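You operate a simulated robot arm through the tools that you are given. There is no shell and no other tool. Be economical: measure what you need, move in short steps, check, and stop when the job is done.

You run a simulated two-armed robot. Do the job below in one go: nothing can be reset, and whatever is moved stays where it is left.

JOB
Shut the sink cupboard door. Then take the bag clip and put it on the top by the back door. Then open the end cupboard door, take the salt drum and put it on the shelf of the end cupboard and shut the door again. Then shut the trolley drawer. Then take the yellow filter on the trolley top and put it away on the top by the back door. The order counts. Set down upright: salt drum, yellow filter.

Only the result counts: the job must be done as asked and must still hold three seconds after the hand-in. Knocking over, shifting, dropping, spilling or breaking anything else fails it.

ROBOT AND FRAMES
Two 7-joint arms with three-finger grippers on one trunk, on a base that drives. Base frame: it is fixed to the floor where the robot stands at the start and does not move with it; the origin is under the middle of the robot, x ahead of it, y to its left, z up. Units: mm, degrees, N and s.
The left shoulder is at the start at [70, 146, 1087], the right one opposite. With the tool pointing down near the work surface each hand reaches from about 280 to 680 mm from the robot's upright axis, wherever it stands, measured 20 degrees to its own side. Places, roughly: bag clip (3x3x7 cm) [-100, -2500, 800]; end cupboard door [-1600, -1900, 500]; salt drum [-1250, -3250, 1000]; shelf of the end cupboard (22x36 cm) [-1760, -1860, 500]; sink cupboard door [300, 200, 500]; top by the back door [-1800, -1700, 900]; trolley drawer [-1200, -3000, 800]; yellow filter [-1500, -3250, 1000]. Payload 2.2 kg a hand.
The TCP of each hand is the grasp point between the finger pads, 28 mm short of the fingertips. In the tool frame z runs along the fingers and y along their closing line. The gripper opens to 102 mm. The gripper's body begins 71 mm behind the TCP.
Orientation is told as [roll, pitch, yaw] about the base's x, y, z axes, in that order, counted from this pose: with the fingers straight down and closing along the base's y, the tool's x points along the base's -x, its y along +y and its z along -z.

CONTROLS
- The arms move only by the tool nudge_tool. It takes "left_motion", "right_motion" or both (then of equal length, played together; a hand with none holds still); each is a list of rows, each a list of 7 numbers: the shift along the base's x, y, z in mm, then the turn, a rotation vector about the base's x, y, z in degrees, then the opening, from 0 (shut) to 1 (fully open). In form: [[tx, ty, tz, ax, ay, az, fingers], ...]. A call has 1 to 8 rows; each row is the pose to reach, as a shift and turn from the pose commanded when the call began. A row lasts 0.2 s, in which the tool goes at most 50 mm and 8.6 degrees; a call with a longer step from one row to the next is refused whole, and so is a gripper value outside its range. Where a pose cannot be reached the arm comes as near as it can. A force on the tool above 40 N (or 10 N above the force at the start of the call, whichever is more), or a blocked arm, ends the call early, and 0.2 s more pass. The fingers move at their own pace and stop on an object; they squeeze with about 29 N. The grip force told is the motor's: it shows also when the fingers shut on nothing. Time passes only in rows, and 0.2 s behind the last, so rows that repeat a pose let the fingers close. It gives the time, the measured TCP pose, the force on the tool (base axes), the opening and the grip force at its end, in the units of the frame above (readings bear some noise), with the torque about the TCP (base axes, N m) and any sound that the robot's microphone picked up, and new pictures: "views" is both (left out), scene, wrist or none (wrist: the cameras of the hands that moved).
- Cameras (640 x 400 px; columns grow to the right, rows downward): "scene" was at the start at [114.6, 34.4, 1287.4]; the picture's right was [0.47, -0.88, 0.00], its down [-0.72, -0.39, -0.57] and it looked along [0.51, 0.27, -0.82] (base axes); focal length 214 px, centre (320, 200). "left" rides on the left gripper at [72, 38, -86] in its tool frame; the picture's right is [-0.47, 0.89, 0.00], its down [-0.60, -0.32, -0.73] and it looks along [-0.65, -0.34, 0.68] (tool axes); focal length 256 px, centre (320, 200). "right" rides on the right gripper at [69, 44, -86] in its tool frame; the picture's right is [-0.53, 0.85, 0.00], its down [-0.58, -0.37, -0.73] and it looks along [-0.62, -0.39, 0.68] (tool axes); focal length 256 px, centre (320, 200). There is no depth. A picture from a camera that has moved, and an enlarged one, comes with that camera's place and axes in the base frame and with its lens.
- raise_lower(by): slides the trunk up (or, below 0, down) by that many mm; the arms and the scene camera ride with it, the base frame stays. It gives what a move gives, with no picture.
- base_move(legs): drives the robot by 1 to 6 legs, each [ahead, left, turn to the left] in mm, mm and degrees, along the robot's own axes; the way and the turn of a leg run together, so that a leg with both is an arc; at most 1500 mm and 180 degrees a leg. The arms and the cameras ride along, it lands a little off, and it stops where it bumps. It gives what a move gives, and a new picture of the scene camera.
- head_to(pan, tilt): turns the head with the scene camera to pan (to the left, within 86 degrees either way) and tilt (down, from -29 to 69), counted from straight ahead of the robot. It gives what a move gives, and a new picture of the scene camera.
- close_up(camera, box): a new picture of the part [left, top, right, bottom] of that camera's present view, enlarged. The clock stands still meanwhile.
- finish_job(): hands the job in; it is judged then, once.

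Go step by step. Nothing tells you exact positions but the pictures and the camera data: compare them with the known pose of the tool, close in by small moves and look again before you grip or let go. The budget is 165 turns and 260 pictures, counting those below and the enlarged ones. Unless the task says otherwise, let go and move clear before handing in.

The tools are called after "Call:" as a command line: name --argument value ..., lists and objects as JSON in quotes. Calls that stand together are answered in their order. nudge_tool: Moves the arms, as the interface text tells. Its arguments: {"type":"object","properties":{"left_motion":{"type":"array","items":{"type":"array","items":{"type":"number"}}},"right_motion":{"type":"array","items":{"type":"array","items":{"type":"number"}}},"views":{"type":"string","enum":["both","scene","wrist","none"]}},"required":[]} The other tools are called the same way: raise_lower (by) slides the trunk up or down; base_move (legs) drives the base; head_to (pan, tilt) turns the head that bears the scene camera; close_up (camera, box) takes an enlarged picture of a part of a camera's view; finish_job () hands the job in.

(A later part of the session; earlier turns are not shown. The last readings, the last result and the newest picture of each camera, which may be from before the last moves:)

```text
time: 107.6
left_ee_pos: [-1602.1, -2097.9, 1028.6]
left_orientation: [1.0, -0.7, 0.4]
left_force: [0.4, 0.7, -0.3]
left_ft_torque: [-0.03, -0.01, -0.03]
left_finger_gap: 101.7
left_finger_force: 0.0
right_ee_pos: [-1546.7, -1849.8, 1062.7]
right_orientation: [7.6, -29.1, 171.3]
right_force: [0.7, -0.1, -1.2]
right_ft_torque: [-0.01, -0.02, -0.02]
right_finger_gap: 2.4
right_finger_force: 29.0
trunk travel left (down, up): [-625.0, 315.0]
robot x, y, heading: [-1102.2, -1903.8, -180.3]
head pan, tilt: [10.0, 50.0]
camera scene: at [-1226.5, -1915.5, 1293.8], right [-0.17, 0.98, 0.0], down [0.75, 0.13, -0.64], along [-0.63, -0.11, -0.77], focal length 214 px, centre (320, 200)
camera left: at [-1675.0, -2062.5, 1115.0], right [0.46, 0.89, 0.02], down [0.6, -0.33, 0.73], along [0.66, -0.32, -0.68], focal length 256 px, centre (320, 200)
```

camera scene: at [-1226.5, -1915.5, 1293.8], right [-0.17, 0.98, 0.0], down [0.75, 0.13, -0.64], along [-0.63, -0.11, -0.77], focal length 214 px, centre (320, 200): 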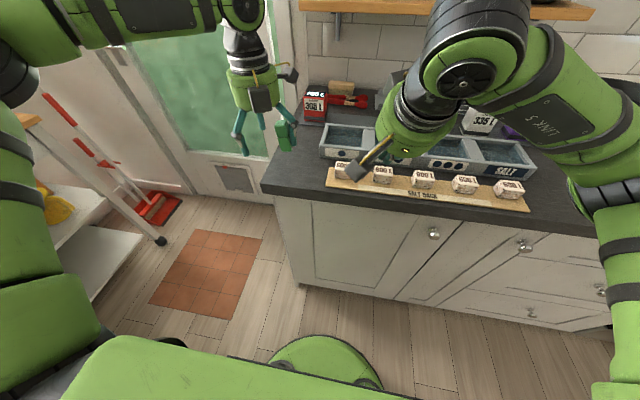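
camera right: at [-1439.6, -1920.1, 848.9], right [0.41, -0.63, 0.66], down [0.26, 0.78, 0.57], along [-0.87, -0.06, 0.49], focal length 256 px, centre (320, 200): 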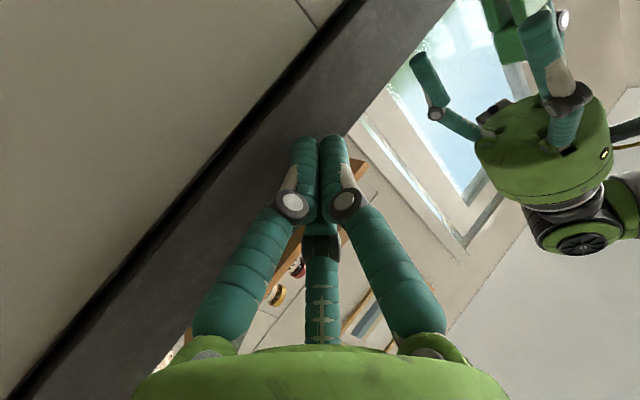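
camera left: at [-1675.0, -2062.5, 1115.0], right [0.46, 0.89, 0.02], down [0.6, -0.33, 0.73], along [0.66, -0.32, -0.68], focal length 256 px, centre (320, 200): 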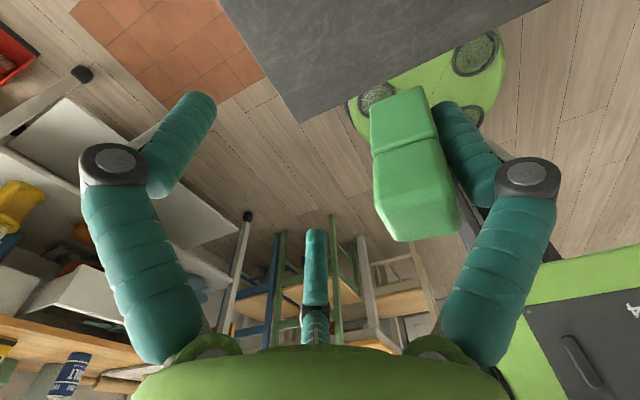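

The clip is now on the inner side with the front approach free. I'll shift the base slightly left, lower the clip to the counter, and bring the right fingertips towards the clip's near face.

Call:
base_move --legs '[[0, 60, 0]]'

Call:
nudge_tool --left_motion '[[0, 20, -20, 0, 0, 0, 1], [0, 40, -40, 0, 0, 0, 1], [0, 52, -60, 0, 0, 0, 1], [0, 52, -74, 0, 0, 0, 1]]' --right_motion '[[15, -30, 0, 0, 0, 8, 0], [25, -60, 0, 0, 0, 16, 0], [30, -90, -15, 0, 0, 24, 0], [30, -120, -30, 0, 0, 30, 0]]' --views "both"

Call:
close_up --camera "scene" --box '[220, 90, 380, 210]'

```text
time: 108.6
left_ee_pos: [-1601.7, -2153.2, 1029.1]
left_orientation: [0.9, -0.7, 0.3]
left_force: [-0.3, 0.1, -0.6]
left_ft_torque: [0.0, 0.04, 0.0]
left_finger_gap: 101.8
left_finger_force: 0.1
right_ee_pos: [-1546.6, -1907.1, 1062.6]
right_orientation: [7.6, -29.2, 171.2]
right_force: [0.5, 0.1, 0.3]
right_ft_torque: [0.01, -0.03, -0.01]
right_finger_gap: 2.1
right_finger_force: 29.0
trunk travel left (down, up): [-625.0, 315.0]
robot x, y, heading: [-1105.0, -1964.3, 179.9]
head pan, tilt: [10.0, 50.0]
camera scene: at [-1226.6, -1972.6, 1293.9], right [-0.17, 0.99, 0.0], down [0.75, 0.13, -0.64], along [-0.63, -0.11, -0.77], focal length 214 px, centre (320, 200)
```

scene: 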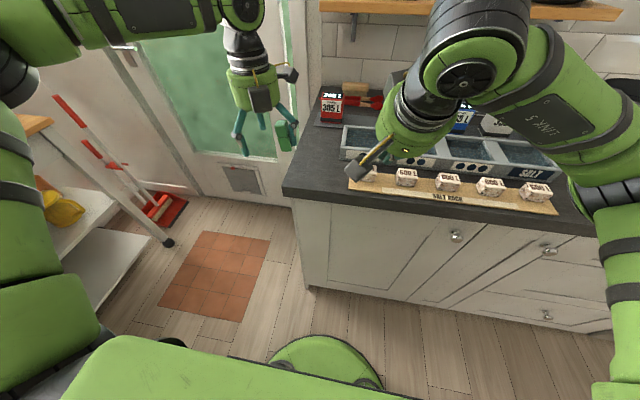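

```text
time: 109.6
left_ee_pos: [-1602.9, -2101.9, 955.9]
left_orientation: [1.1, -0.6, 0.3]
left_force: [0.7, -0.7, 0.2]
left_ft_torque: [0.04, 0.01, 0.04]
left_finger_gap: 101.8
left_finger_force: 0.0
right_ee_pos: [-1516.7, -2029.4, 1029.8]
right_orientation: [7.5, -29.2, -158.7]
right_force: [1.3, -1.1, 0.1]
right_ft_torque: [0.04, 0.01, 0.0]
right_finger_gap: 2.2
right_finger_force: 28.5
trunk travel left (down, up): [-625.0, 315.0]
robot x, y, heading: [-1100.8, -1960.1, 179.8]
head pan, tilt: [10.0, 50.0]
camera scene: at [-1226.9, -1974.8, 1293.8], right [-0.17, 0.99, 0.0], down [0.75, 0.13, -0.64], along [-0.63, -0.11, -0.77], focal length 214 px, centre (320, 200)
camera right: at [-1407.1, -2021.2, 1076.8], right [-0.08, -0.93, 0.36], down [-0.33, 0.36, 0.87], along [-0.94, -0.05, -0.34], focal length 256 px, centre (320, 200)
camera left: at [-1675.1, -2067.8, 1041.3], right [0.46, 0.89, 0.02], down [0.6, -0.33, 0.73], along [0.66, -0.32, -0.68], focal length 256 px, centre (320, 200)
```

scene: 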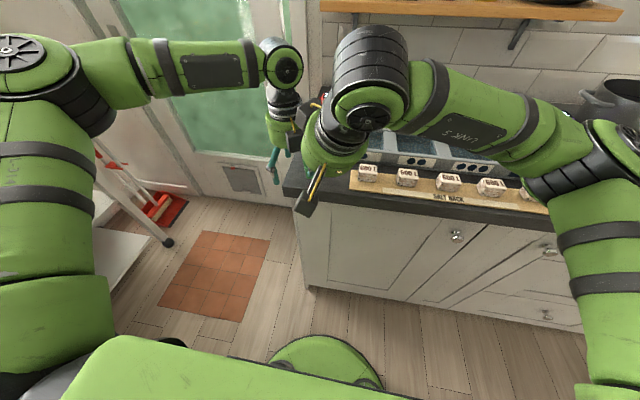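
right: 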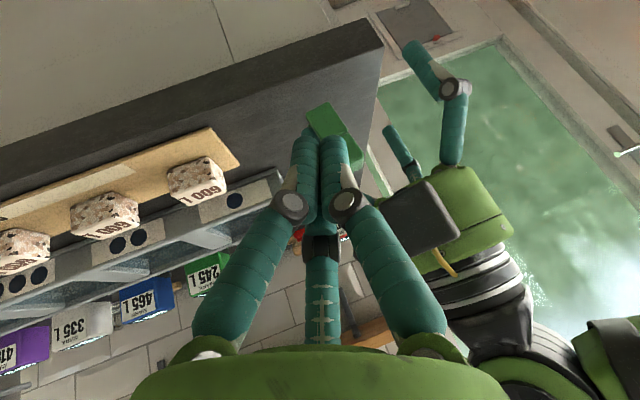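
left: 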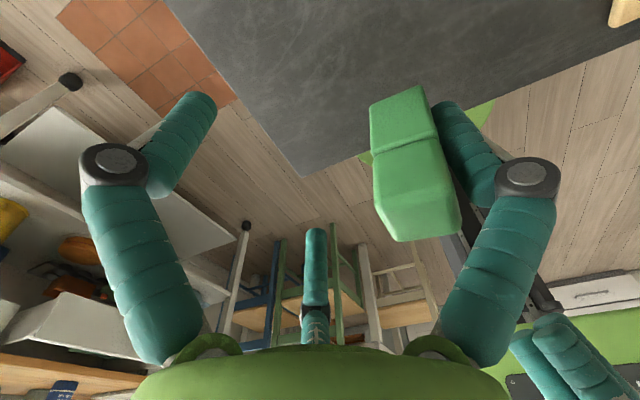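

```text
3.33 times, centred on (300, 150) of scene
camera zoom: at [-1226.9, -1974.8, 1293.8], right [-0.17, 0.99, 0.0], down [0.75, 0.13, -0.64], along [-0.63, -0.11, -0.77], focal length 715 px, centre (387, 367)
```

zoom: 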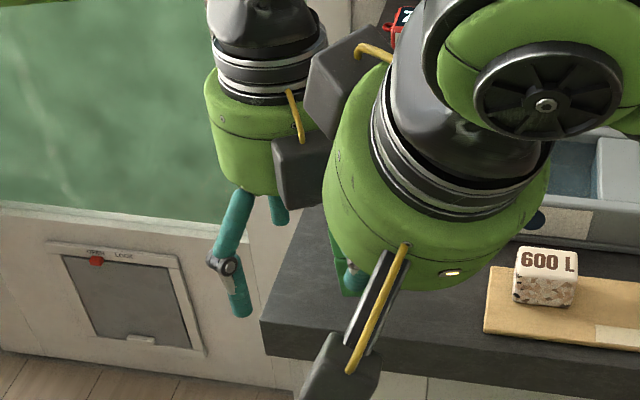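

The right hand reaches well here. I'll pitch it a bit flatter to clear the left gripper's housing and bring its tip to the clip's near face.

Call:
nudge_tool --left_motion '[[0, 0, -1, 0, 0, 0, 1], [0, 0, -2, 0, 0, 0, 1], [0, 0, -3, 0, 0, 0, 1]]' --right_motion '[[0, -12, -10, 0, 7, 0, 0], [0, -25, -35, 0, 14, 0, 0], [-20, -33, -64, 0, 20, 0, 0]]' --views "both"

```text
time: 110.4
left_ee_pos: [-1603.0, -2103.9, 953.6]
left_orientation: [0.9, -0.8, 0.3]
left_force: [0.4, 0.1, 0.1]
left_ft_torque: [0.02, -0.03, 0.01]
left_finger_gap: 101.6
left_finger_force: 0.0
right_ee_pos: [-1537.1, -2061.8, 966.0]
right_orientation: [-2.8, -47.5, -152.4]
right_force: [-0.1, -0.2, -0.2]
right_ft_torque: [-0.02, 0.0, 0.0]
right_finger_gap: 1.7
right_finger_force: 29.0
trunk travel left (down, up): [-625.0, 315.0]
robot x, y, heading: [-1104.2, -1962.5, 179.9]
head pan, tilt: [10.0, 50.0]
camera scene: at [-1227.7, -1974.0, 1293.7], right [-0.17, 0.99, 0.0], down [0.76, 0.13, -0.64], along [-0.63, -0.11, -0.77], focal length 214 px, centre (320, 200)
camera right: at [-1418.3, -2051.5, 972.1], right [0.04, -0.93, 0.36], down [-0.01, 0.36, 0.93], along [-1.0, -0.04, 0.01], focal length 256 px, centre (320, 200)
camera left: at [-1676.0, -2067.5, 1038.0], right [0.46, 0.89, 0.02], down [0.6, -0.33, 0.73], along [0.66, -0.32, -0.68], focal length 256 px, centre (320, 200)
```

scene: 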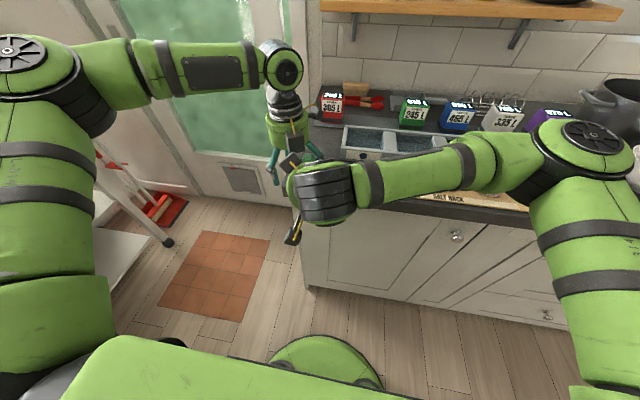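
right: 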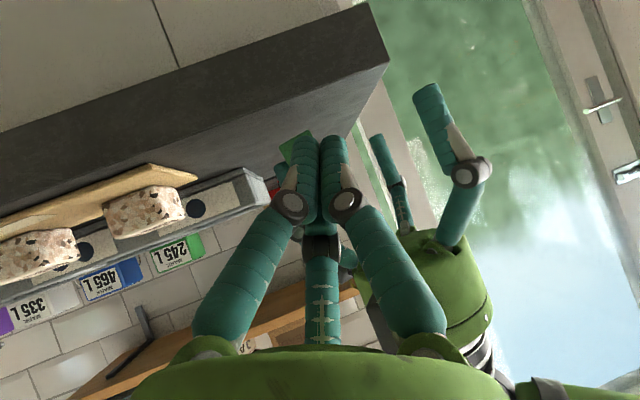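
left: 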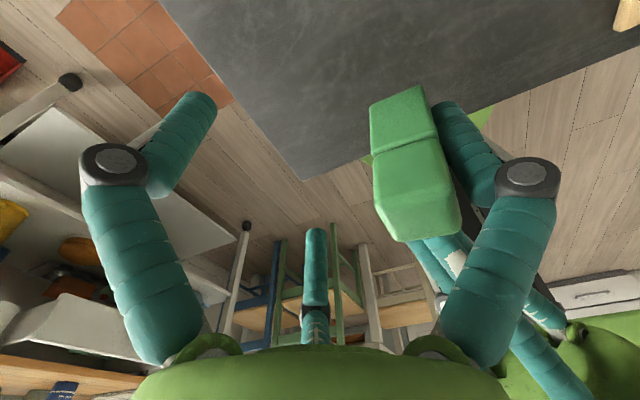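

The tip is in front of the clip, about 30 mm away. Now I'll push in -x in short steps.

Call:
nudge_tool --right_motion '[[-15, 0, 0, 0, 0, 0, 0], [-28, 0, 0, 0, 0, 0, 0], [-38, 0, 0, 0, 0, 0, 0], [-48, 0, 0, 0, 0, 0, 0], [-56, 0, 0, 0, 0, 0, 0], [-62, 0, 0, 0, 0, 0, 0]]' --views "wrist"

Call:
close_up --camera "left" --box '[0, 0, 640, 400]'

```text
time: 111.5
left_ee_pos: [-1606.5, -2108.1, 953.6]
left_orientation: [0.9, -0.1, 1.2]
left_force: [-2.8, -2.8, 0.1]
left_ft_torque: [0.21, -0.32, 0.01]
left_finger_gap: 101.9
left_finger_force: 0.0
right_ee_pos: [-1581.6, -2062.8, 966.0]
right_orientation: [-3.1, -47.1, -151.2]
right_force: [2.9, 2.3, 0.5]
right_ft_torque: [-0.22, 0.31, 0.11]
right_finger_gap: 2.0
right_finger_force: 28.8
trunk travel left (down, up): [-625.0, 315.0]
robot x, y, heading: [-1101.9, -1958.8, 180.1]
head pan, tilt: [10.0, 50.0]
stopped in row 5 (left hand): the force on the tool passed its limit at 47 N (the readings are from after the stop); the commanded pose is now the measured one
camera right: at [-1462.7, -2051.8, 973.3], right [0.06, -0.93, 0.36], down [-0.02, 0.36, 0.93], along [-1.0, -0.06, 0.0], focal length 256 px, centre (320, 200)
```

right: 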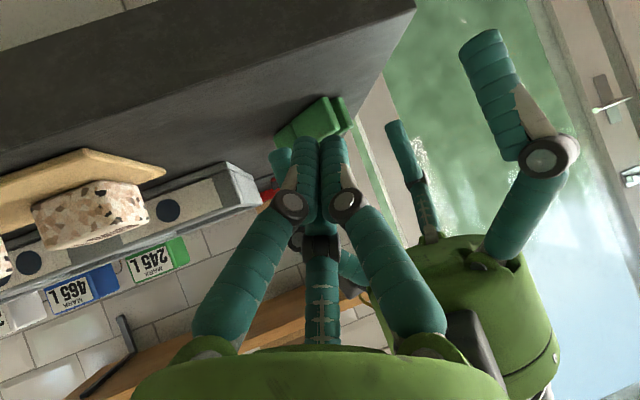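

```text
1.00 times, centred on (320, 200) of left (not enlarged: the box is as wide or as high as the picture)
camera zoom: at [-1679.5, -2073.5, 1039.2], right [0.45, 0.9, 0.01], down [0.61, -0.32, 0.73], along [0.66, -0.32, -0.69], focal length 256 px, centre (320, 200)
```

zoom: 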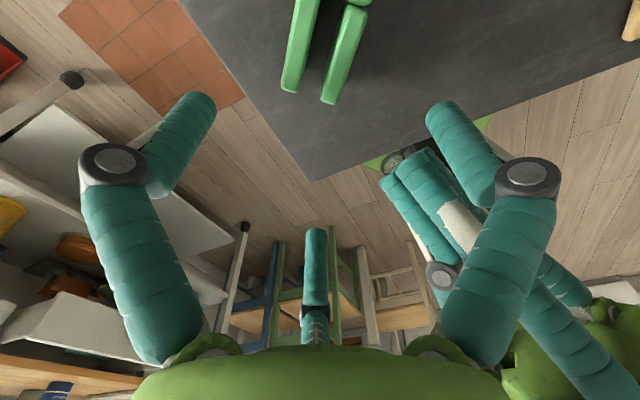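

The clip has come off and lies on the counter. I'll retract the right hand and raise the left away.

Call:
nudge_tool --right_motion '[[25, 3, 0, 0, 0, 0, 0], [60, 8, 5, 0, 0, 0, 0], [70, 50, 30, 0, -6, 0, 0], [60, 100, 50, 0, -12, 0, 0], [50, 150, 60, 0, -18, 0, 0]]' --views "none"

Call:
nudge_tool --left_motion '[[0, -5, 40, 0, 0, 0, 1], [0, -10, 80, 0, 0, 0, 1], [0, -40, 110, 0, 0, 8, 1], [0, -80, 110, 0, 0, 16, 1], [10, -120, 110, 0, 0, 24, 1]]' --views "scene"

Call:
close_up --camera "scene" --box '[240, 60, 440, 200]'

```text
refused: row 4 steps farther than a row can; nothing moved
```

```text
time: 112.7
left_ee_pos: [-1594.5, -2232.8, 1063.8]
left_orientation: [0.9, -0.2, 25.3]
left_force: [0.1, -0.2, 0.4]
left_ft_torque: [0.03, 0.0, 0.01]
left_finger_gap: 101.8
left_finger_force: 0.0
right_ee_pos: [-1580.6, -2063.8, 967.6]
right_orientation: [-3.2, -47.2, -151.1]
right_force: [0.4, 0.0, -0.2]
right_ft_torque: [0.01, 0.03, -0.01]
right_finger_gap: 1.8
right_finger_force: 29.4
trunk travel left (down, up): [-625.0, 315.0]
robot x, y, heading: [-1103.1, -1962.3, 179.9]
head pan, tilt: [10.0, 50.0]
camera scene: at [-1225.5, -1975.9, 1293.9], right [-0.17, 0.99, 0.0], down [0.75, 0.13, -0.64], along [-0.63, -0.11, -0.77], focal length 214 px, centre (320, 200)
```

scene: 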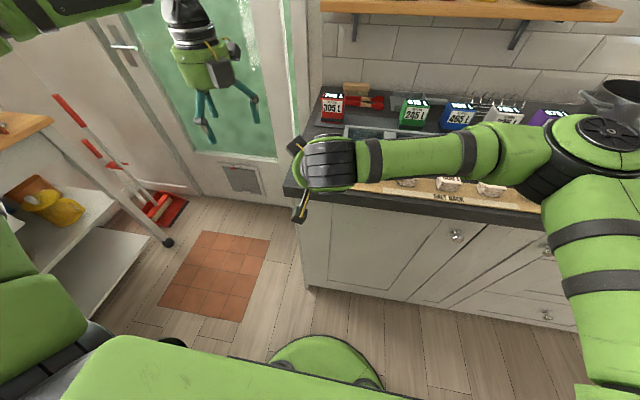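

```text
2.86 times, centred on (340, 130) of scene
camera zoom: at [-1225.5, -1975.9, 1293.9], right [-0.17, 0.99, 0.0], down [0.75, 0.13, -0.64], along [-0.63, -0.11, -0.77], focal length 613 px, centre (263, 400)
```

zoom: 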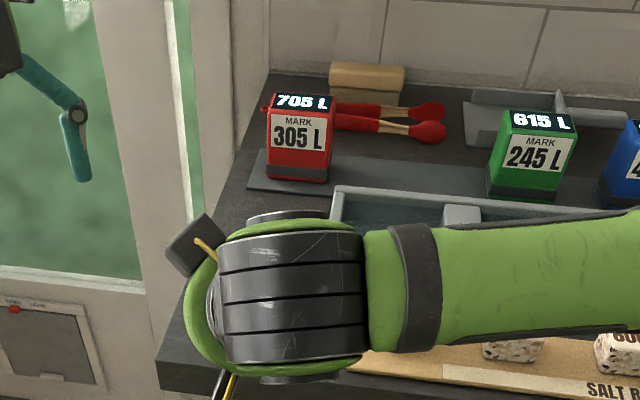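

Call:
nudge_tool --right_motion '[[25, 3, 0, 0, 0, 0, 0], [60, 8, 10, 0, 0, 0, 0], [60, 35, 40, 0, -6, -4, 0], [55, 70, 70, 0, -12, -8, 0.3], [50, 110, 85, 0, -18, -12, 0.6], [40, 150, 90, 0, -24, -16, 1], [30, 190, 90, 0, -30, -20, 1], [20, 230, 90, 0, -36, -24, 1]]' --views "scene"

Call:
close_up --camera "scene" --box '[260, 80, 420, 200]'

```text
time: 114.5
left_ee_pos: [-1595.7, -2229.8, 1064.5]
left_orientation: [0.7, -0.2, 25.2]
left_force: [-0.5, -0.3, 0.3]
left_ft_torque: [-0.02, 0.02, -0.01]
left_finger_gap: 102.0
left_finger_force: 0.0
right_ee_pos: [-1561.8, -1832.6, 1058.5]
right_orientation: [6.7, -12.2, 178.8]
right_force: [0.0, 0.1, 1.3]
right_ft_torque: [0.02, -0.03, 0.01]
right_finger_gap: 102.2
right_finger_force: 0.0
trunk travel left (down, up): [-625.0, 315.0]
robot x, y, heading: [-1101.9, -1961.2, 179.9]
head pan, tilt: [10.0, 50.0]
camera scene: at [-1227.2, -1972.4, 1293.8], right [-0.17, 0.99, 0.0], down [0.76, 0.13, -0.64], along [-0.63, -0.11, -0.77], focal length 214 px, centre (320, 200)
```

scene: 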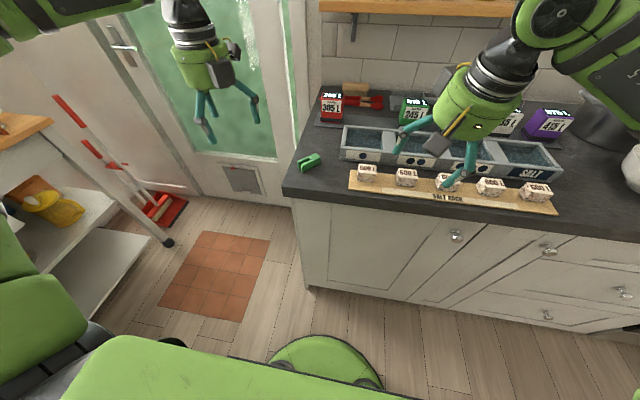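

```text
3.33 times, centred on (340, 140) of scene
camera zoom: at [-1227.2, -1972.4, 1293.8], right [-0.17, 0.99, 0.0], down [0.76, 0.13, -0.64], along [-0.63, -0.11, -0.77], focal length 715 px, centre (253, 400)
```

zoom: 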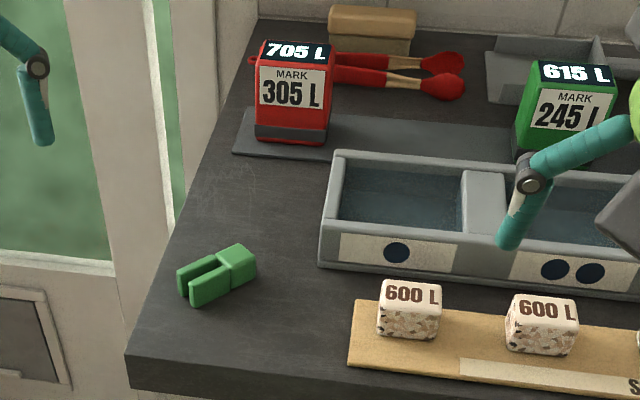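

The clip (step 2) rests safely on the counter. Next is the end cupboard door: its knob is near [-1530, -1675, 845] and its hinge at the left end. I'll turn the left wrist back and stand to the right of the door's swing.

Call:
nudge_tool --left_motion '[[10, 0, 0, 0, 0, 8, 0.6], [20, 0, 0, 0, 0, 16, 0.6], [30, 0, 0, 0, 0, 24, 0.6], [40, 0, 0, 0, 0, 32, 0.6], [40, 0, 0, 0, 0, 40, 0.6], [40, 0, 0, 0, 0, 48, 0.6], [40, 0, 0, 0, 0, 56, 0.6], [40, 0, 0, 0, 0, 64, 0.6]]' --views "none"

Call:
nudge_tool --left_motion '[[10, 0, 0, 0, 0, 8, 0.6], [20, 0, 0, 0, 0, 16, 0.6], [30, 0, 0, 0, 0, 24, 0.6], [40, 0, 0, 0, 0, 32, 0.6], [40, 0, 0, 0, 0, 40, 0.6], [40, 0, 0, 0, 0, 48, 0.6], [40, 0, 0, 0, 0, 56, 0.6], [40, 0, 0, 0, 0, 64, 0.6]]' --views "none"

Call:
base_move --legs '[[-60, -480, 0]]'

Call:
head_to --pan 15 --tilt 45

```text
time: 116.3
left_ee_pos: [-1555.2, -2228.7, 1063.7]
left_orientation: [0.9, -0.2, 89.2]
left_force: [-0.1, 0.3, 0.2]
left_ft_torque: [-0.02, -0.02, 0.0]
left_finger_gap: 61.3
left_finger_force: 0.0
right_ee_pos: [-1560.5, -1834.0, 1057.5]
right_orientation: [6.6, -12.4, 178.9]
right_force: [0.5, -0.6, 0.2]
right_ft_torque: [0.02, 0.01, -0.02]
right_finger_gap: 102.4
right_finger_force: 0.1
trunk travel left (down, up): [-625.0, 315.0]
robot x, y, heading: [-1098.9, -1958.8, 179.6]
head pan, tilt: [10.0, 50.0]
```

```text
time: 118.1
left_ee_pos: [-1516.6, -2226.4, 1063.1]
left_orientation: [0.9, -0.2, 153.3]
left_force: [0.6, -1.1, 0.3]
left_ft_torque: [0.01, 0.01, -0.01]
left_finger_gap: 61.3
left_finger_force: 0.0
right_ee_pos: [-1560.4, -1833.5, 1058.7]
right_orientation: [6.6, -12.4, 178.8]
right_force: [-0.5, 0.2, 0.2]
right_ft_torque: [-0.02, -0.02, 0.01]
right_finger_gap: 102.3
right_finger_force: 0.1
trunk travel left (down, up): [-625.0, 315.0]
robot x, y, heading: [-1105.7, -1963.7, 179.9]
head pan, tilt: [10.0, 50.0]
```

```text
time: 120.9
left_ee_pos: [-1454.1, -1767.3, 1062.6]
left_orientation: [0.8, -0.2, 153.1]
left_force: [0.6, -0.4, 0.0]
left_ft_torque: [-0.02, 0.03, -0.02]
left_finger_gap: 61.4
left_finger_force: 0.0
right_ee_pos: [-1498.3, -1374.3, 1057.5]
right_orientation: [6.6, -12.5, 178.7]
right_force: [-0.2, -0.1, -0.9]
right_ft_torque: [0.01, -0.01, 0.01]
right_finger_gap: 102.2
right_finger_force: 0.2
trunk travel left (down, up): [-625.0, 315.0]
robot x, y, heading: [-1039.1, -1504.9, 179.7]
head pan, tilt: [10.0, 50.0]
camera scene: at [-1163.8, -1515.4, 1293.8], right [-0.17, 0.99, 0.0], down [0.76, 0.13, -0.64], along [-0.63, -0.11, -0.77], focal length 214 px, centre (320, 200)
```

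scene: 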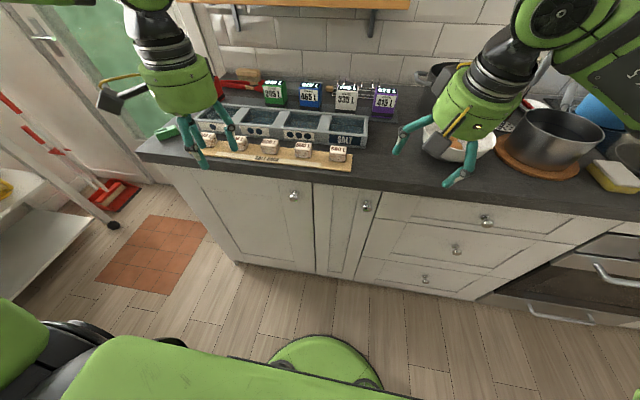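

```text
time: 121.5
left_ee_pos: [-1453.9, -1768.0, 1064.0]
left_orientation: [0.9, -0.2, 153.0]
left_force: [-0.8, -0.6, -0.8]
left_ft_torque: [0.03, 0.02, 0.0]
left_finger_gap: 61.3
left_finger_force: 0.1
right_ee_pos: [-1498.5, -1373.3, 1058.2]
right_orientation: [6.6, -12.4, 178.6]
right_force: [0.0, 0.4, -0.7]
right_ft_torque: [-0.04, -0.02, 0.01]
right_finger_gap: 101.8
right_finger_force: 0.1
trunk travel left (down, up): [-625.0, 315.0]
robot x, y, heading: [-1040.0, -1503.7, 179.7]
head pan, tilt: [15.0, 45.0]
camera scene: at [-1166.4, -1522.2, 1300.7], right [-0.25, 0.97, 0.0], down [0.68, 0.18, -0.71], along [-0.68, -0.18, -0.71], focal length 214 px, centre (320, 200)
```

scene: 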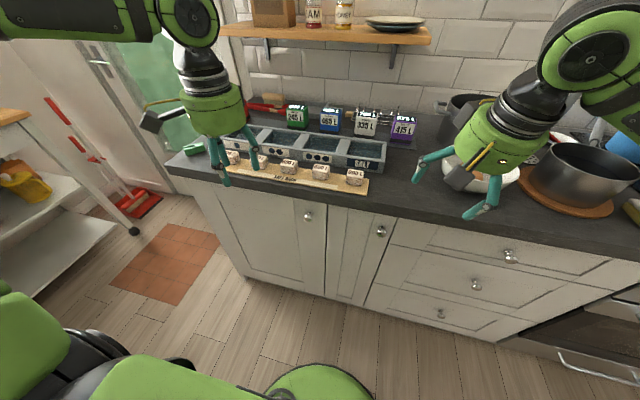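

I make the knob about [-1545, -1663, 828]. I'll back the base for room and turn the left hand horizontal, pointing at the door.

Call:
base_move --legs '[[-130, 0, 0.3]]'

Call:
nudge_tool --left_motion '[[-25, 20, -15, 0, 0, 7, 0.6], [-50, 45, -30, 0, 0, 14, 0.6], [-75, 70, -45, 0, 0, 21, 0.6], [-100, 90, -60, 0, 0, 27, 0.6]]' --views "none"

Call:
nudge_tool --left_motion '[[0, 0, 0, 0, 8.4, 0, 0.6], [0, 0, 0, 0, 16.8, 0, 0.6], [0, 0, 0, 0, 25.2, 0, 0.6], [0, 0, 0, 0, 33.6, 0, 0.6], [0, 0, 0, 0, 42, 0, 0.6], [0, 0, 0, 0, 50.4, 0, 0.6], [0, 0, 0, 0, 58.8, 0, 0.6], [0, 0, 0, 0, 67.2, 0, 0.6]]' --views "scene"

```text
time: 122.8
left_ee_pos: [-1325.6, -1770.0, 1062.6]
left_orientation: [0.7, -0.2, 153.4]
left_force: [0.0, -0.7, 0.1]
left_ft_torque: [-0.03, -0.05, 0.01]
left_finger_gap: 61.0
left_finger_force: 0.0
right_ee_pos: [-1371.7, -1376.7, 1057.2]
right_orientation: [6.6, -12.4, 179.2]
right_force: [-0.2, 0.3, 0.2]
right_ft_torque: [0.02, -0.03, 0.0]
right_finger_gap: 102.0
right_finger_force: 0.0
trunk travel left (down, up): [-625.0, 315.0]
robot x, y, heading: [-912.7, -1503.4, -179.9]
head pan, tilt: [15.0, 45.0]
camera scene: at [-1039.3, -1523.7, 1300.5], right [-0.26, 0.97, 0.0], down [0.68, 0.18, -0.71], along [-0.68, -0.18, -0.71], focal length 214 px, centre (320, 200)
```

scene: 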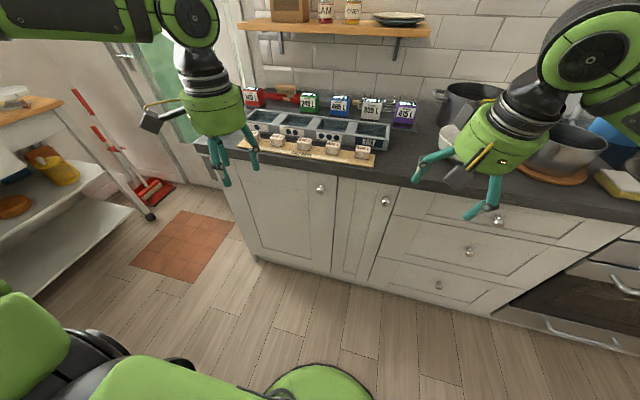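

```text
time: 123.8
left_ee_pos: [-1430.0, -1681.7, 1001.1]
left_orientation: [0.9, 0.0, -179.4]
left_force: [-0.2, -0.3, -0.4]
left_ft_torque: [-0.03, -0.06, -0.04]
left_finger_gap: 61.2
left_finger_force: 0.0
right_ee_pos: [-1372.5, -1377.8, 1057.3]
right_orientation: [6.5, -12.2, 179.1]
right_force: [-0.4, 0.3, -1.2]
right_ft_torque: [0.01, -0.05, 0.0]
right_finger_gap: 102.2
right_finger_force: 0.0
trunk travel left (down, up): [-625.0, 315.0]
robot x, y, heading: [-906.3, -1504.2, -179.5]
head pan, tilt: [15.0, 45.0]
```

```text
time: 125.6
left_ee_pos: [-1423.0, -1682.1, 1003.1]
left_orientation: [-0.5, -67.4, -178.5]
left_force: [-0.5, 0.2, 0.3]
left_ft_torque: [0.01, 0.01, 0.0]
left_finger_gap: 61.1
left_finger_force: 0.1
right_ee_pos: [-1370.8, -1377.0, 1057.6]
right_orientation: [6.6, -12.3, 179.2]
right_force: [-0.5, 0.0, -0.1]
right_ft_torque: [0.01, 0.01, 0.04]
right_finger_gap: 102.3
right_finger_force: 0.0
trunk travel left (down, up): [-625.0, 315.0]
robot x, y, heading: [-909.9, -1503.3, -180.0]
head pan, tilt: [15.0, 45.0]
camera scene: at [-1038.3, -1524.1, 1300.7], right [-0.26, 0.97, 0.0], down [0.68, 0.18, -0.71], along [-0.68, -0.18, -0.71], focal length 214 px, centre (320, 200)
```

scene: 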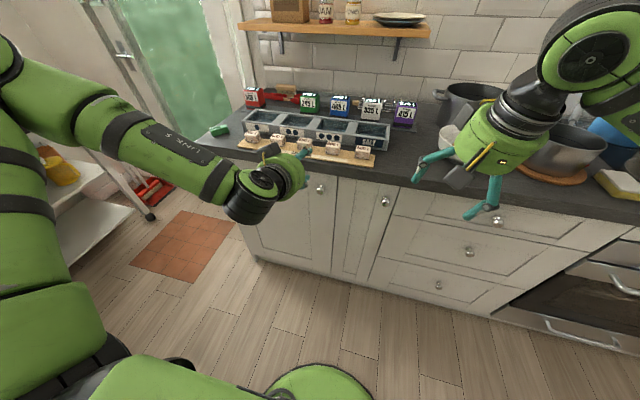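

The left hand is nearly horizontal. I'll finish the pitch and lower the trunk to knob height.

Call:
nudge_tool --left_motion '[[0, 10, 0, 0, 8, 0, 0.6], [0, 20, 0, 0, 16, 0, 0.6]]' --views "none"

Call:
raise_lower --by -175

Call:
nudge_tool --left_motion '[[-5, 0, 0, 0, 0, 0, 0.6]]' --views "both"

```text
time: 126.2
left_ee_pos: [-1424.0, -1659.8, 1004.2]
left_orientation: [-3.2, -83.4, -175.8]
left_force: [0.4, 1.1, -0.3]
left_ft_torque: [-0.03, 0.04, 0.0]
left_finger_gap: 61.5
left_finger_force: 0.1
right_ee_pos: [-1370.3, -1377.7, 1058.3]
right_orientation: [6.6, -12.3, 179.1]
right_force: [-0.7, -0.2, -0.5]
right_ft_torque: [0.03, -0.04, 0.01]
right_finger_gap: 102.2
right_finger_force: 0.0
trunk travel left (down, up): [-625.0, 315.0]
robot x, y, heading: [-908.8, -1499.9, -180.1]
head pan, tilt: [15.0, 45.0]
```

```text
time: 128.2
left_ee_pos: [-1423.5, -1661.4, 828.4]
left_orientation: [-2.9, -83.4, -176.3]
left_force: [0.4, -0.4, -0.2]
left_ft_torque: [0.01, -0.02, 0.04]
left_finger_gap: 61.0
left_finger_force: 0.0
right_ee_pos: [-1369.8, -1378.5, 883.1]
right_orientation: [6.5, -12.4, 179.1]
right_force: [-0.6, 0.2, 0.0]
right_ft_torque: [0.02, -0.02, 0.0]
right_finger_gap: 102.0
right_finger_force: 0.1
trunk travel left (down, up): [-450.0, 490.0]
robot x, y, heading: [-909.9, -1502.2, -180.2]
head pan, tilt: [15.0, 45.0]
```

```text
time: 128.6
left_ee_pos: [-1428.6, -1659.4, 829.2]
left_orientation: [-2.7, -83.3, -176.2]
left_force: [-0.2, -0.4, 0.1]
left_ft_torque: [-0.02, -0.04, 0.01]
left_finger_gap: 61.1
left_finger_force: 0.1
right_ee_pos: [-1369.9, -1377.5, 882.9]
right_orientation: [6.6, -12.4, 179.1]
right_force: [1.4, 0.2, -0.1]
right_ft_torque: [0.0, 0.03, -0.01]
right_finger_gap: 102.0
right_finger_force: 0.0
trunk travel left (down, up): [-450.0, 490.0]
robot x, y, heading: [-910.7, -1502.3, -180.1]
head pan, tilt: [15.0, 45.0]
camera scene: at [-1037.9, -1523.8, 1125.7], right [-0.26, 0.97, 0.0], down [0.68, 0.18, -0.71], along [-0.68, -0.18, -0.71], focal length 214 px, centre (320, 200)
camera left: at [-1334.5, -1696.9, 766.9], right [-0.04, -0.89, 0.46], down [0.65, 0.32, 0.69], along [-0.76, 0.33, 0.57], focal length 256 px, centre (320, 200)
```

scene: 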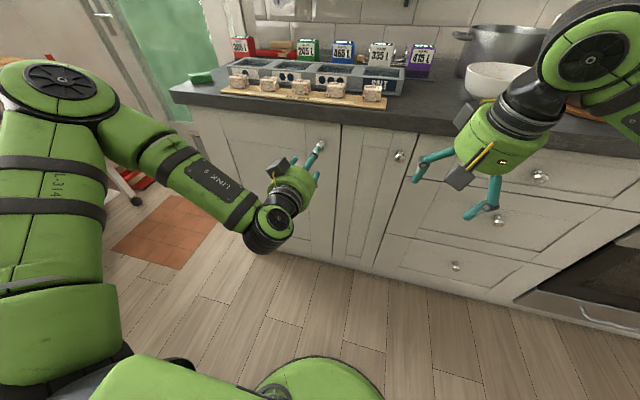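
left: 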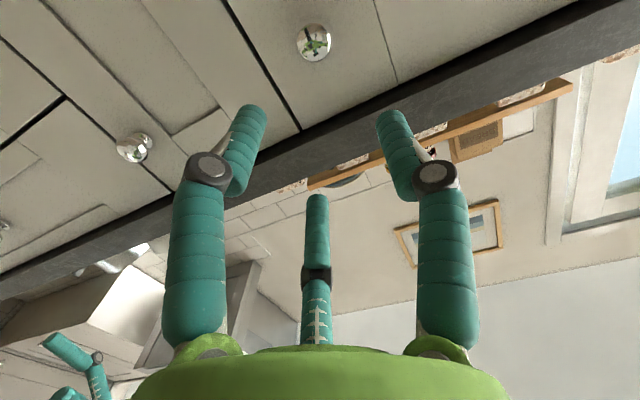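

Triangulating the two views puts the knob at about [-1580, -1665, 790]. I'll lower a little and approach.

Call:
raise_lower --by -38

Call:
nudge_tool --left_motion '[[-35, -3, 0, 0, 0, 0, 0.6], [-70, -5, 0, 0, 0, 0, 0.6], [-100, -6, 0, 0, 0, 0, 0.6]]' --views "both"

```text
time: 129.4
left_ee_pos: [-1428.6, -1661.1, 791.5]
left_orientation: [-2.7, -83.5, -176.2]
left_force: [0.2, 0.4, 0.7]
left_ft_torque: [0.01, -0.04, 0.0]
left_finger_gap: 61.2
left_finger_force: 0.1
right_ee_pos: [-1369.0, -1377.8, 845.7]
right_orientation: [6.6, -12.5, 179.0]
right_force: [-0.2, -0.1, 0.5]
right_ft_torque: [0.0, 0.01, 0.0]
right_finger_gap: 102.2
right_finger_force: 0.0
trunk travel left (down, up): [-412.0, 528.0]
robot x, y, heading: [-909.0, -1502.8, -179.8]
head pan, tilt: [15.0, 45.0]
```

```text
time: 130.2
left_ee_pos: [-1526.9, -1665.8, 791.9]
left_orientation: [-2.7, -83.4, -176.5]
left_force: [-0.1, 0.8, 0.0]
left_ft_torque: [-0.01, -0.02, -0.02]
left_finger_gap: 61.2
left_finger_force: 0.1
right_ee_pos: [-1369.6, -1376.7, 844.2]
right_orientation: [6.7, -12.4, 179.1]
right_force: [0.2, -0.3, 0.0]
right_ft_torque: [0.0, 0.0, 0.01]
right_finger_gap: 101.8
right_finger_force: 0.1
trunk travel left (down, up): [-412.0, 528.0]
robot x, y, heading: [-909.8, -1500.2, -179.8]
head pan, tilt: [15.0, 45.0]
camera scene: at [-1038.2, -1523.5, 1087.7], right [-0.26, 0.97, 0.0], down [0.68, 0.18, -0.71], along [-0.68, -0.18, -0.71], focal length 214 px, centre (320, 200)
camera left: at [-1432.1, -1702.4, 729.3], right [-0.04, -0.89, 0.46], down [0.65, 0.32, 0.69], along [-0.76, 0.33, 0.57], focal length 256 px, centre (320, 200)
```

scene: 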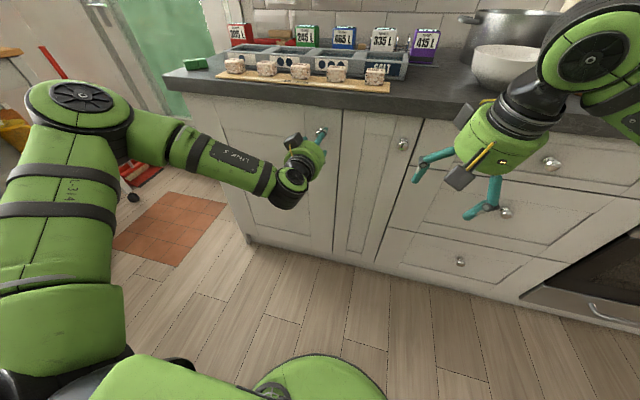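
left: 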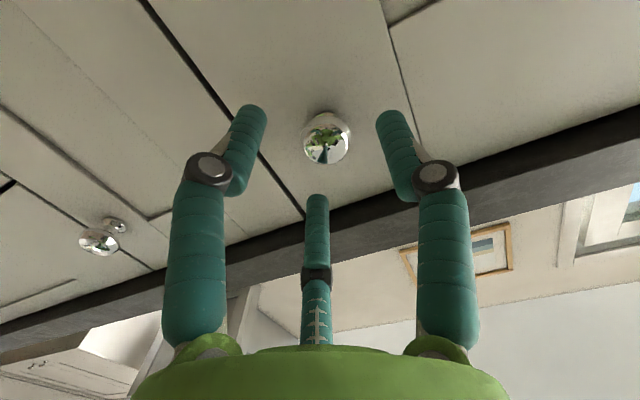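

The knob is centred between the fingers. I'll advance and grip it.

Call:
nudge_tool --left_motion '[[-20, 0, 1, 0, 0, 0, 0.6], [-40, 0, 2, 0, 0, 0, 0.6], [-46, 0, 2, 0, 0, 0, 0.6], [-46, 0, 2, 0, 0, 0, 0], [-46, 0, 2, 0, 0, 0, 0], [-46, 0, 2, 0, 0, 0, 0]]' --views "wrist"

```text
time: 131.1
left_ee_pos: [-1566.6, -1669.0, 797.7]
left_orientation: [-3.7, -83.6, -175.2]
left_force: [36.9, -7.3, 2.3]
left_ft_torque: [0.18, 1.22, 0.17]
left_finger_gap: 43.2
left_finger_force: 29.2
right_ee_pos: [-1365.2, -1379.0, 848.5]
right_orientation: [6.4, -12.7, 179.2]
right_force: [0.2, -0.6, 0.0]
right_ft_torque: [0.0, 0.0, -0.02]
right_finger_gap: 102.0
right_finger_force: 0.1
trunk travel left (down, up): [-412.0, 528.0]
robot x, y, heading: [-911.4, -1501.8, -179.7]
head pan, tilt: [15.0, 45.0]
stopped in row 4 (left hand): the force on the tool passed its limit at 56 N (the readings are from after the stop); the commanded pose is now the measured one
camera left: at [-1471.4, -1705.5, 735.2], right [-0.04, -0.89, 0.46], down [0.65, 0.32, 0.68], along [-0.76, 0.32, 0.57], focal length 256 px, centre (320, 200)
```

left: 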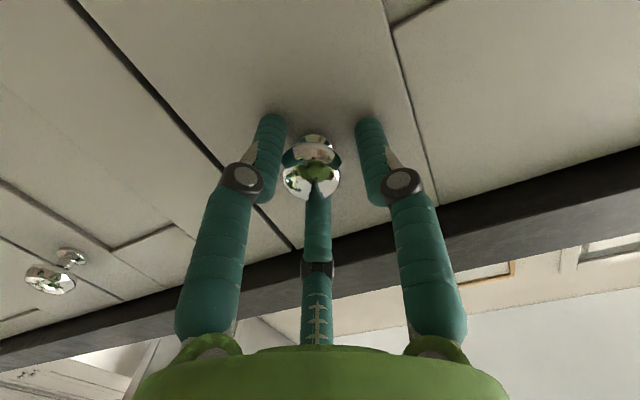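

The fingertips met the door face while closing. I'll back off 12 mm and close on the knob.

Call:
nudge_tool --left_motion '[[10, 2, -3, 0, 0, 0, 0.5], [12, 2, -3, 0, 0, 0, 0], [12, 2, -3, 0, 0, 0, 0], [12, 2, -3, 0, 0, 0, 0], [12, 2, -3, 0, 0, 0, 0]]' --views "wrist"

```text
time: 132.3
left_ee_pos: [-1560.3, -1665.5, 795.2]
left_orientation: [-2.5, -83.6, -176.6]
left_force: [-3.7, -2.6, 12.8]
left_ft_torque: [-0.31, 0.84, -0.76]
left_finger_gap: 30.9
left_finger_force: 44.7
right_ee_pos: [-1369.3, -1377.7, 844.8]
right_orientation: [6.7, -12.5, 179.0]
right_force: [-0.4, -0.5, 0.4]
right_ft_torque: [0.02, -0.03, 0.01]
right_finger_gap: 101.9
right_finger_force: 0.0
trunk travel left (down, up): [-412.0, 528.0]
robot x, y, heading: [-911.2, -1505.4, -179.8]
head pan, tilt: [15.0, 45.0]
camera left: at [-1466.0, -1702.8, 732.1], right [-0.04, -0.89, 0.46], down [0.65, 0.33, 0.68], along [-0.76, 0.32, 0.57], focal length 256 px, centre (320, 200)
```

left: 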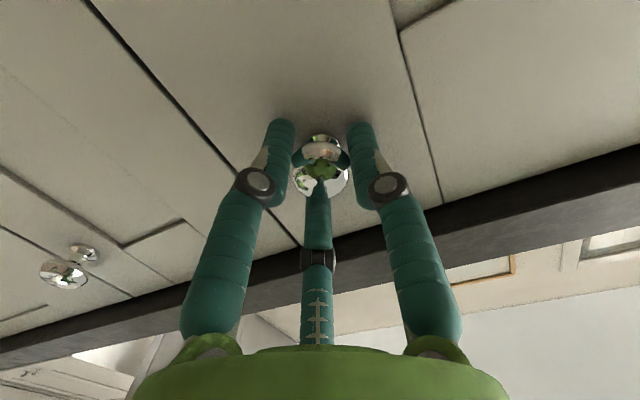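

The knob is gripped. I'll pull the door open along its arc, turning the wrist with it.

Call:
nudge_tool --left_motion '[[10, -1, 0, 0, 0, -1.3, 0], [23, -2, 0, 0, 0, -3, 0], [38, -5, 0, 0, 0, -5, 0], [57, -8, 0, 0, 0, -7.5, 0], [76, -13, 0, 0, 0, -10, 0], [94, -18, 0, 0, 0, -12.5, 0], [113, -24, 0, 0, 0, -15, 0], [148, -38, 0, 0, 0, -20, 0]]' --views "both"

```text
time: 134.1
left_ee_pos: [-1410.4, -1705.2, 796.1]
left_orientation: [-2.1, -83.9, 163.5]
left_force: [-3.5, -12.4, 19.7]
left_ft_torque: [0.08, 0.95, 0.17]
left_finger_gap: 30.9
left_finger_force: 45.1
right_ee_pos: [-1366.7, -1379.1, 847.8]
right_orientation: [6.5, -12.5, 179.2]
right_force: [0.4, -0.8, -1.0]
right_ft_torque: [0.02, 0.03, -0.01]
right_finger_gap: 101.9
right_finger_force: 0.1
trunk travel left (down, up): [-412.0, 528.0]
robot x, y, heading: [-905.0, -1500.6, -179.8]
head pan, tilt: [15.0, 45.0]
camera scene: at [-1034.5, -1525.8, 1088.1], right [-0.26, 0.96, 0.0], down [0.68, 0.19, -0.71], along [-0.68, -0.18, -0.71], focal length 214 px, centre (320, 200)
camera left: at [-1333.2, -1771.9, 731.8], right [-0.33, -0.82, 0.46], down [0.73, 0.09, 0.68], along [-0.6, 0.56, 0.57], focal length 256 px, centre (320, 200)
```

scene: 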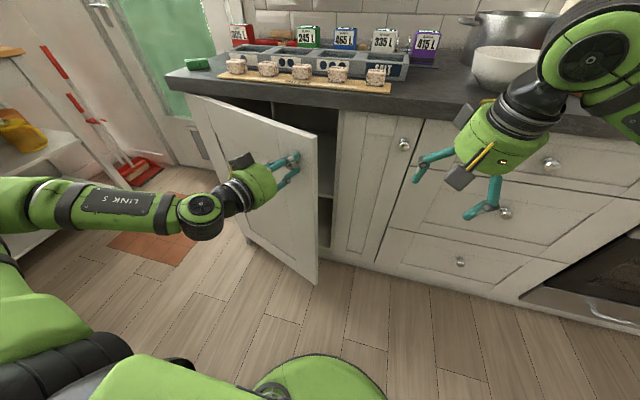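
left: 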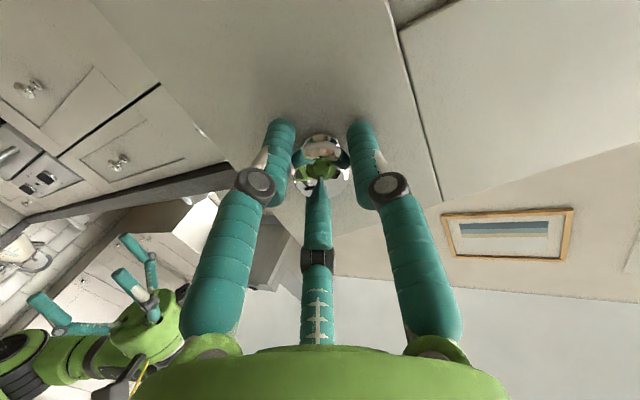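

The door is coming open. I'll pull it further.

Call:
nudge_tool --left_motion '[[17, -9, 0, 0, 0, -2.5, 0], [34, -18, 0, 0, 0, -5, 0], [51, -28, 0, 0, 0, -7.5, 0], [67, -38, 0, 0, 0, -10, 0], [83, -49, 0, 0, 0, -12.5, 0], [98, -61, 0, 0, 0, -15, 0], [112, -74, 0, 0, 0, -17.5, 0], [126, -87, 0, 0, 0, -20, 0]]' --views "scene"

```text
time: 135.4
left_ee_pos: [-1331.3, -1752.8, 794.7]
left_orientation: [3.6, -84.0, 144.6]
left_force: [4.0, 2.2, 5.8]
left_ft_torque: [0.52, 0.75, 0.69]
left_finger_gap: 31.2
left_finger_force: 45.2
left hand out of reach, approached as far as the arm can: row 2, 3, 4, 5, 6
right_ee_pos: [-1369.5, -1377.4, 846.3]
right_orientation: [6.6, -12.4, 179.1]
right_force: [-0.1, 0.8, -0.7]
right_ft_torque: [-0.01, -0.03, 0.02]
right_finger_gap: 101.8
right_finger_force: 0.2
trunk travel left (down, up): [-412.0, 528.0]
robot x, y, heading: [-911.5, -1500.3, -179.5]
head pan, tilt: [15.0, 45.0]
stopped in row 6 (left hand): the force on the tool passed its limit at 41 N (the readings are from after the stop); the commanded pose is now the measured one
camera scene: at [-1036.1, -1523.1, 1087.3], right [-0.26, 0.97, 0.0], down [0.68, 0.18, -0.71], along [-0.68, -0.19, -0.71], focal length 214 px, centre (320, 200)
```

scene: 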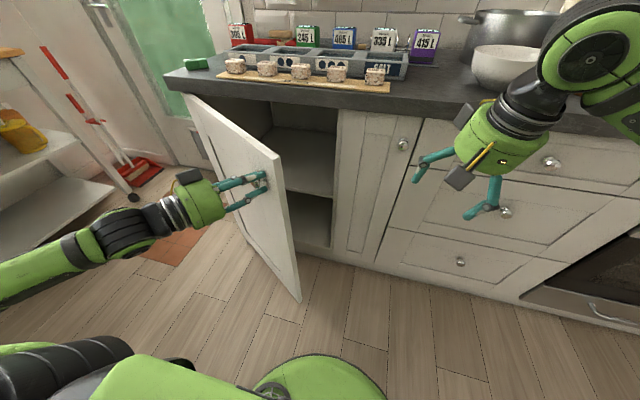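

The door is about 33° open and the arm is at its reach limit. Still holding the knob, I'll swing the whole robot around the hinge in 10° arcs to open it further.

Call:
base_move --legs '[[-105, 120, -10], [-105, 120, -10], [-105, 120, -10]]'

```text
time: 138.9
left_ee_pos: [-1190.4, -1930.2, 794.9]
left_orientation: [3.9, -83.9, 114.5]
left_force: [-11.9, -7.1, 24.1]
left_ft_torque: [-0.2, -0.1, 0.85]
left_finger_gap: 30.8
left_finger_force: 45.3
right_ee_pos: [-1031.6, -1586.8, 845.9]
right_orientation: [6.6, -12.4, 149.2]
right_force: [0.6, -0.5, 0.2]
right_ft_torque: [0.0, 0.01, -0.03]
right_finger_gap: 102.0
right_finger_force: 0.0
trunk travel left (down, up): [-412.0, 528.0]
robot x, y, heading: [-697.1, -1919.4, 150.3]
head pan, tilt: [15.0, 45.0]
camera scene: at [-816.9, -1878.2, 1088.0], right [0.26, 0.97, 0.0], down [0.68, -0.18, -0.71], along [-0.68, 0.18, -0.71], focal length 214 px, centre (320, 200)
```

scene: 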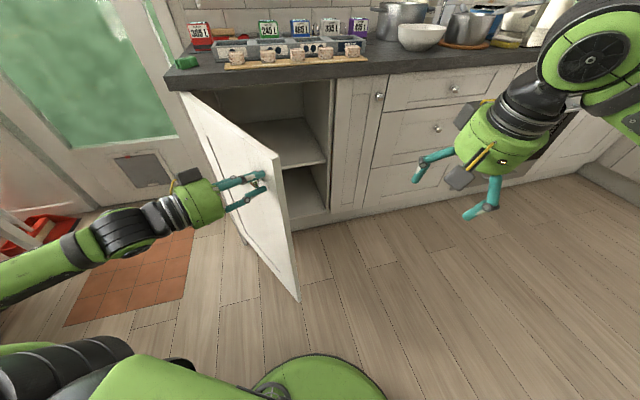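

That works well; the door is at about 64°. Another 30° of arc.

Call:
base_move --legs '[[-105, 120, -10], [-105, 120, -10], [-105, 120, -10]]'

```text
time: 142.3
left_ee_pos: [-1154.9, -2150.7, 794.0]
left_orientation: [3.0, -83.6, 85.0]
left_force: [34.8, -4.3, -15.0]
left_ft_torque: [-0.37, -0.14, 0.56]
left_finger_gap: 31.2
left_finger_force: 45.3
right_ee_pos: [-848.5, -1931.5, 844.8]
right_orientation: [6.8, -12.4, 118.9]
right_force: [0.1, 0.0, -0.3]
right_ft_torque: [0.0, -0.01, 0.0]
right_finger_gap: 102.0
right_finger_force: 0.0
trunk travel left (down, up): [-412.0, 528.0]
robot x, y, heading: [-731.0, -2396.7, 120.0]
head pan, tilt: [15.0, 45.0]
camera scene: at [-808.6, -2291.4, 1088.0], right [0.71, 0.71, 0.0], down [0.5, -0.5, -0.71], along [-0.5, 0.5, -0.71], focal length 214 px, centre (320, 200)
```

scene: 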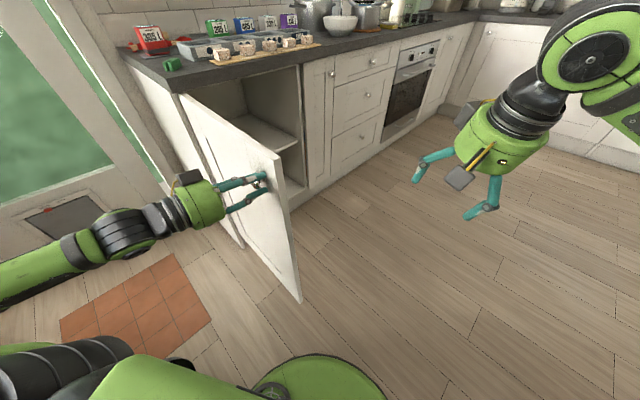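

The door is about 95° open. I'll release the knob and back away.

Call:
nudge_tool --left_motion '[[0, 0, 0, 0, 0, 0, 1], [0, 0, 0, 0, 0, 0, 1], [0, 0, 0, 0, 0, 0, 1]]' --views "none"

Call:
base_move --legs '[[-70, 50, 0]]'

Call:
head_to --pan 40 --tilt 25

```text
time: 143.1
left_ee_pos: [-1157.3, -2151.7, 793.9]
left_orientation: [1.2, -83.6, 86.7]
left_force: [-0.4, -0.7, 0.0]
left_ft_torque: [-0.02, 0.02, -0.01]
left_finger_gap: 102.1
left_finger_force: 0.0
right_ee_pos: [-850.4, -1931.0, 846.1]
right_orientation: [6.6, -12.3, 119.1]
right_force: [0.9, -0.1, 0.8]
right_ft_torque: [0.01, -0.02, -0.03]
right_finger_gap: 102.0
right_finger_force: 0.1
trunk travel left (down, up): [-412.0, 528.0]
robot x, y, heading: [-729.7, -2391.5, 120.3]
head pan, tilt: [15.0, 45.0]
```

```text
time: 144.2
left_ee_pos: [-1164.9, -2236.2, 793.0]
left_orientation: [1.0, -83.7, 86.9]
left_force: [-0.5, -0.3, 1.2]
left_ft_torque: [-0.01, 0.0, -0.04]
left_finger_gap: 102.0
left_finger_force: 0.1
right_ee_pos: [-859.1, -2016.3, 845.2]
right_orientation: [6.6, -12.4, 119.1]
right_force: [0.8, -0.3, -0.2]
right_ft_torque: [0.04, -0.01, -0.02]
right_finger_gap: 102.4
right_finger_force: 0.1
trunk travel left (down, up): [-412.0, 528.0]
robot x, y, heading: [-739.2, -2476.5, 120.3]
head pan, tilt: [15.0, 45.0]
camera scene: at [-819.7, -2375.6, 1087.8], right [0.7, 0.71, 0.0], down [0.5, -0.5, -0.71], along [-0.5, 0.5, -0.71], focal length 214 px, centre (320, 200)
```

scene: 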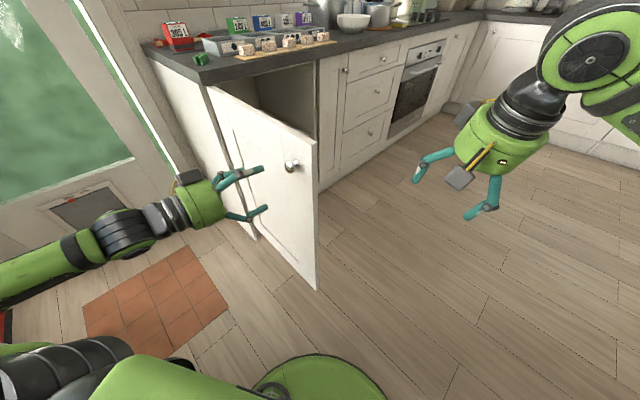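

```text
time: 145.1
left_ee_pos: [-1163.2, -2234.9, 793.3]
left_orientation: [1.0, -83.6, 87.0]
left_force: [0.6, 0.6, -0.8]
left_ft_torque: [-0.02, 0.01, 0.02]
left_finger_gap: 101.9
left_finger_force: 0.0
right_ee_pos: [-860.1, -2015.0, 845.3]
right_orientation: [6.7, -12.3, 119.1]
right_force: [1.7, -0.4, -0.1]
right_ft_torque: [-0.01, 0.0, 0.01]
right_finger_gap: 101.8
right_finger_force: 0.0
trunk travel left (down, up): [-412.0, 528.0]
robot x, y, heading: [-740.3, -2476.3, 120.3]
head pan, tilt: [40.0, 25.0]
camera scene: at [-848.6, -2400.9, 1118.3], right [0.34, 0.94, 0.0], down [0.4, -0.14, -0.91], along [-0.85, 0.31, -0.42], focal length 214 px, centre (320, 200)
```

scene: 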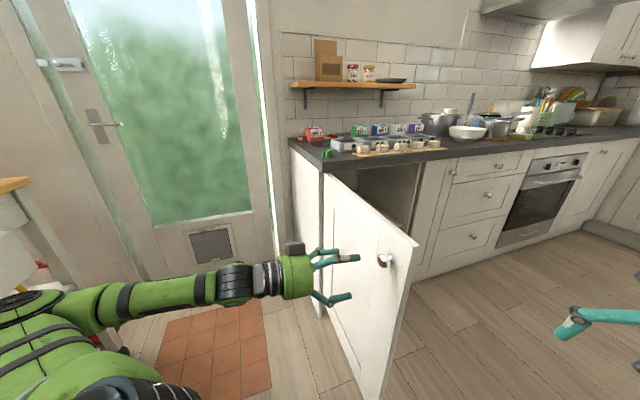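

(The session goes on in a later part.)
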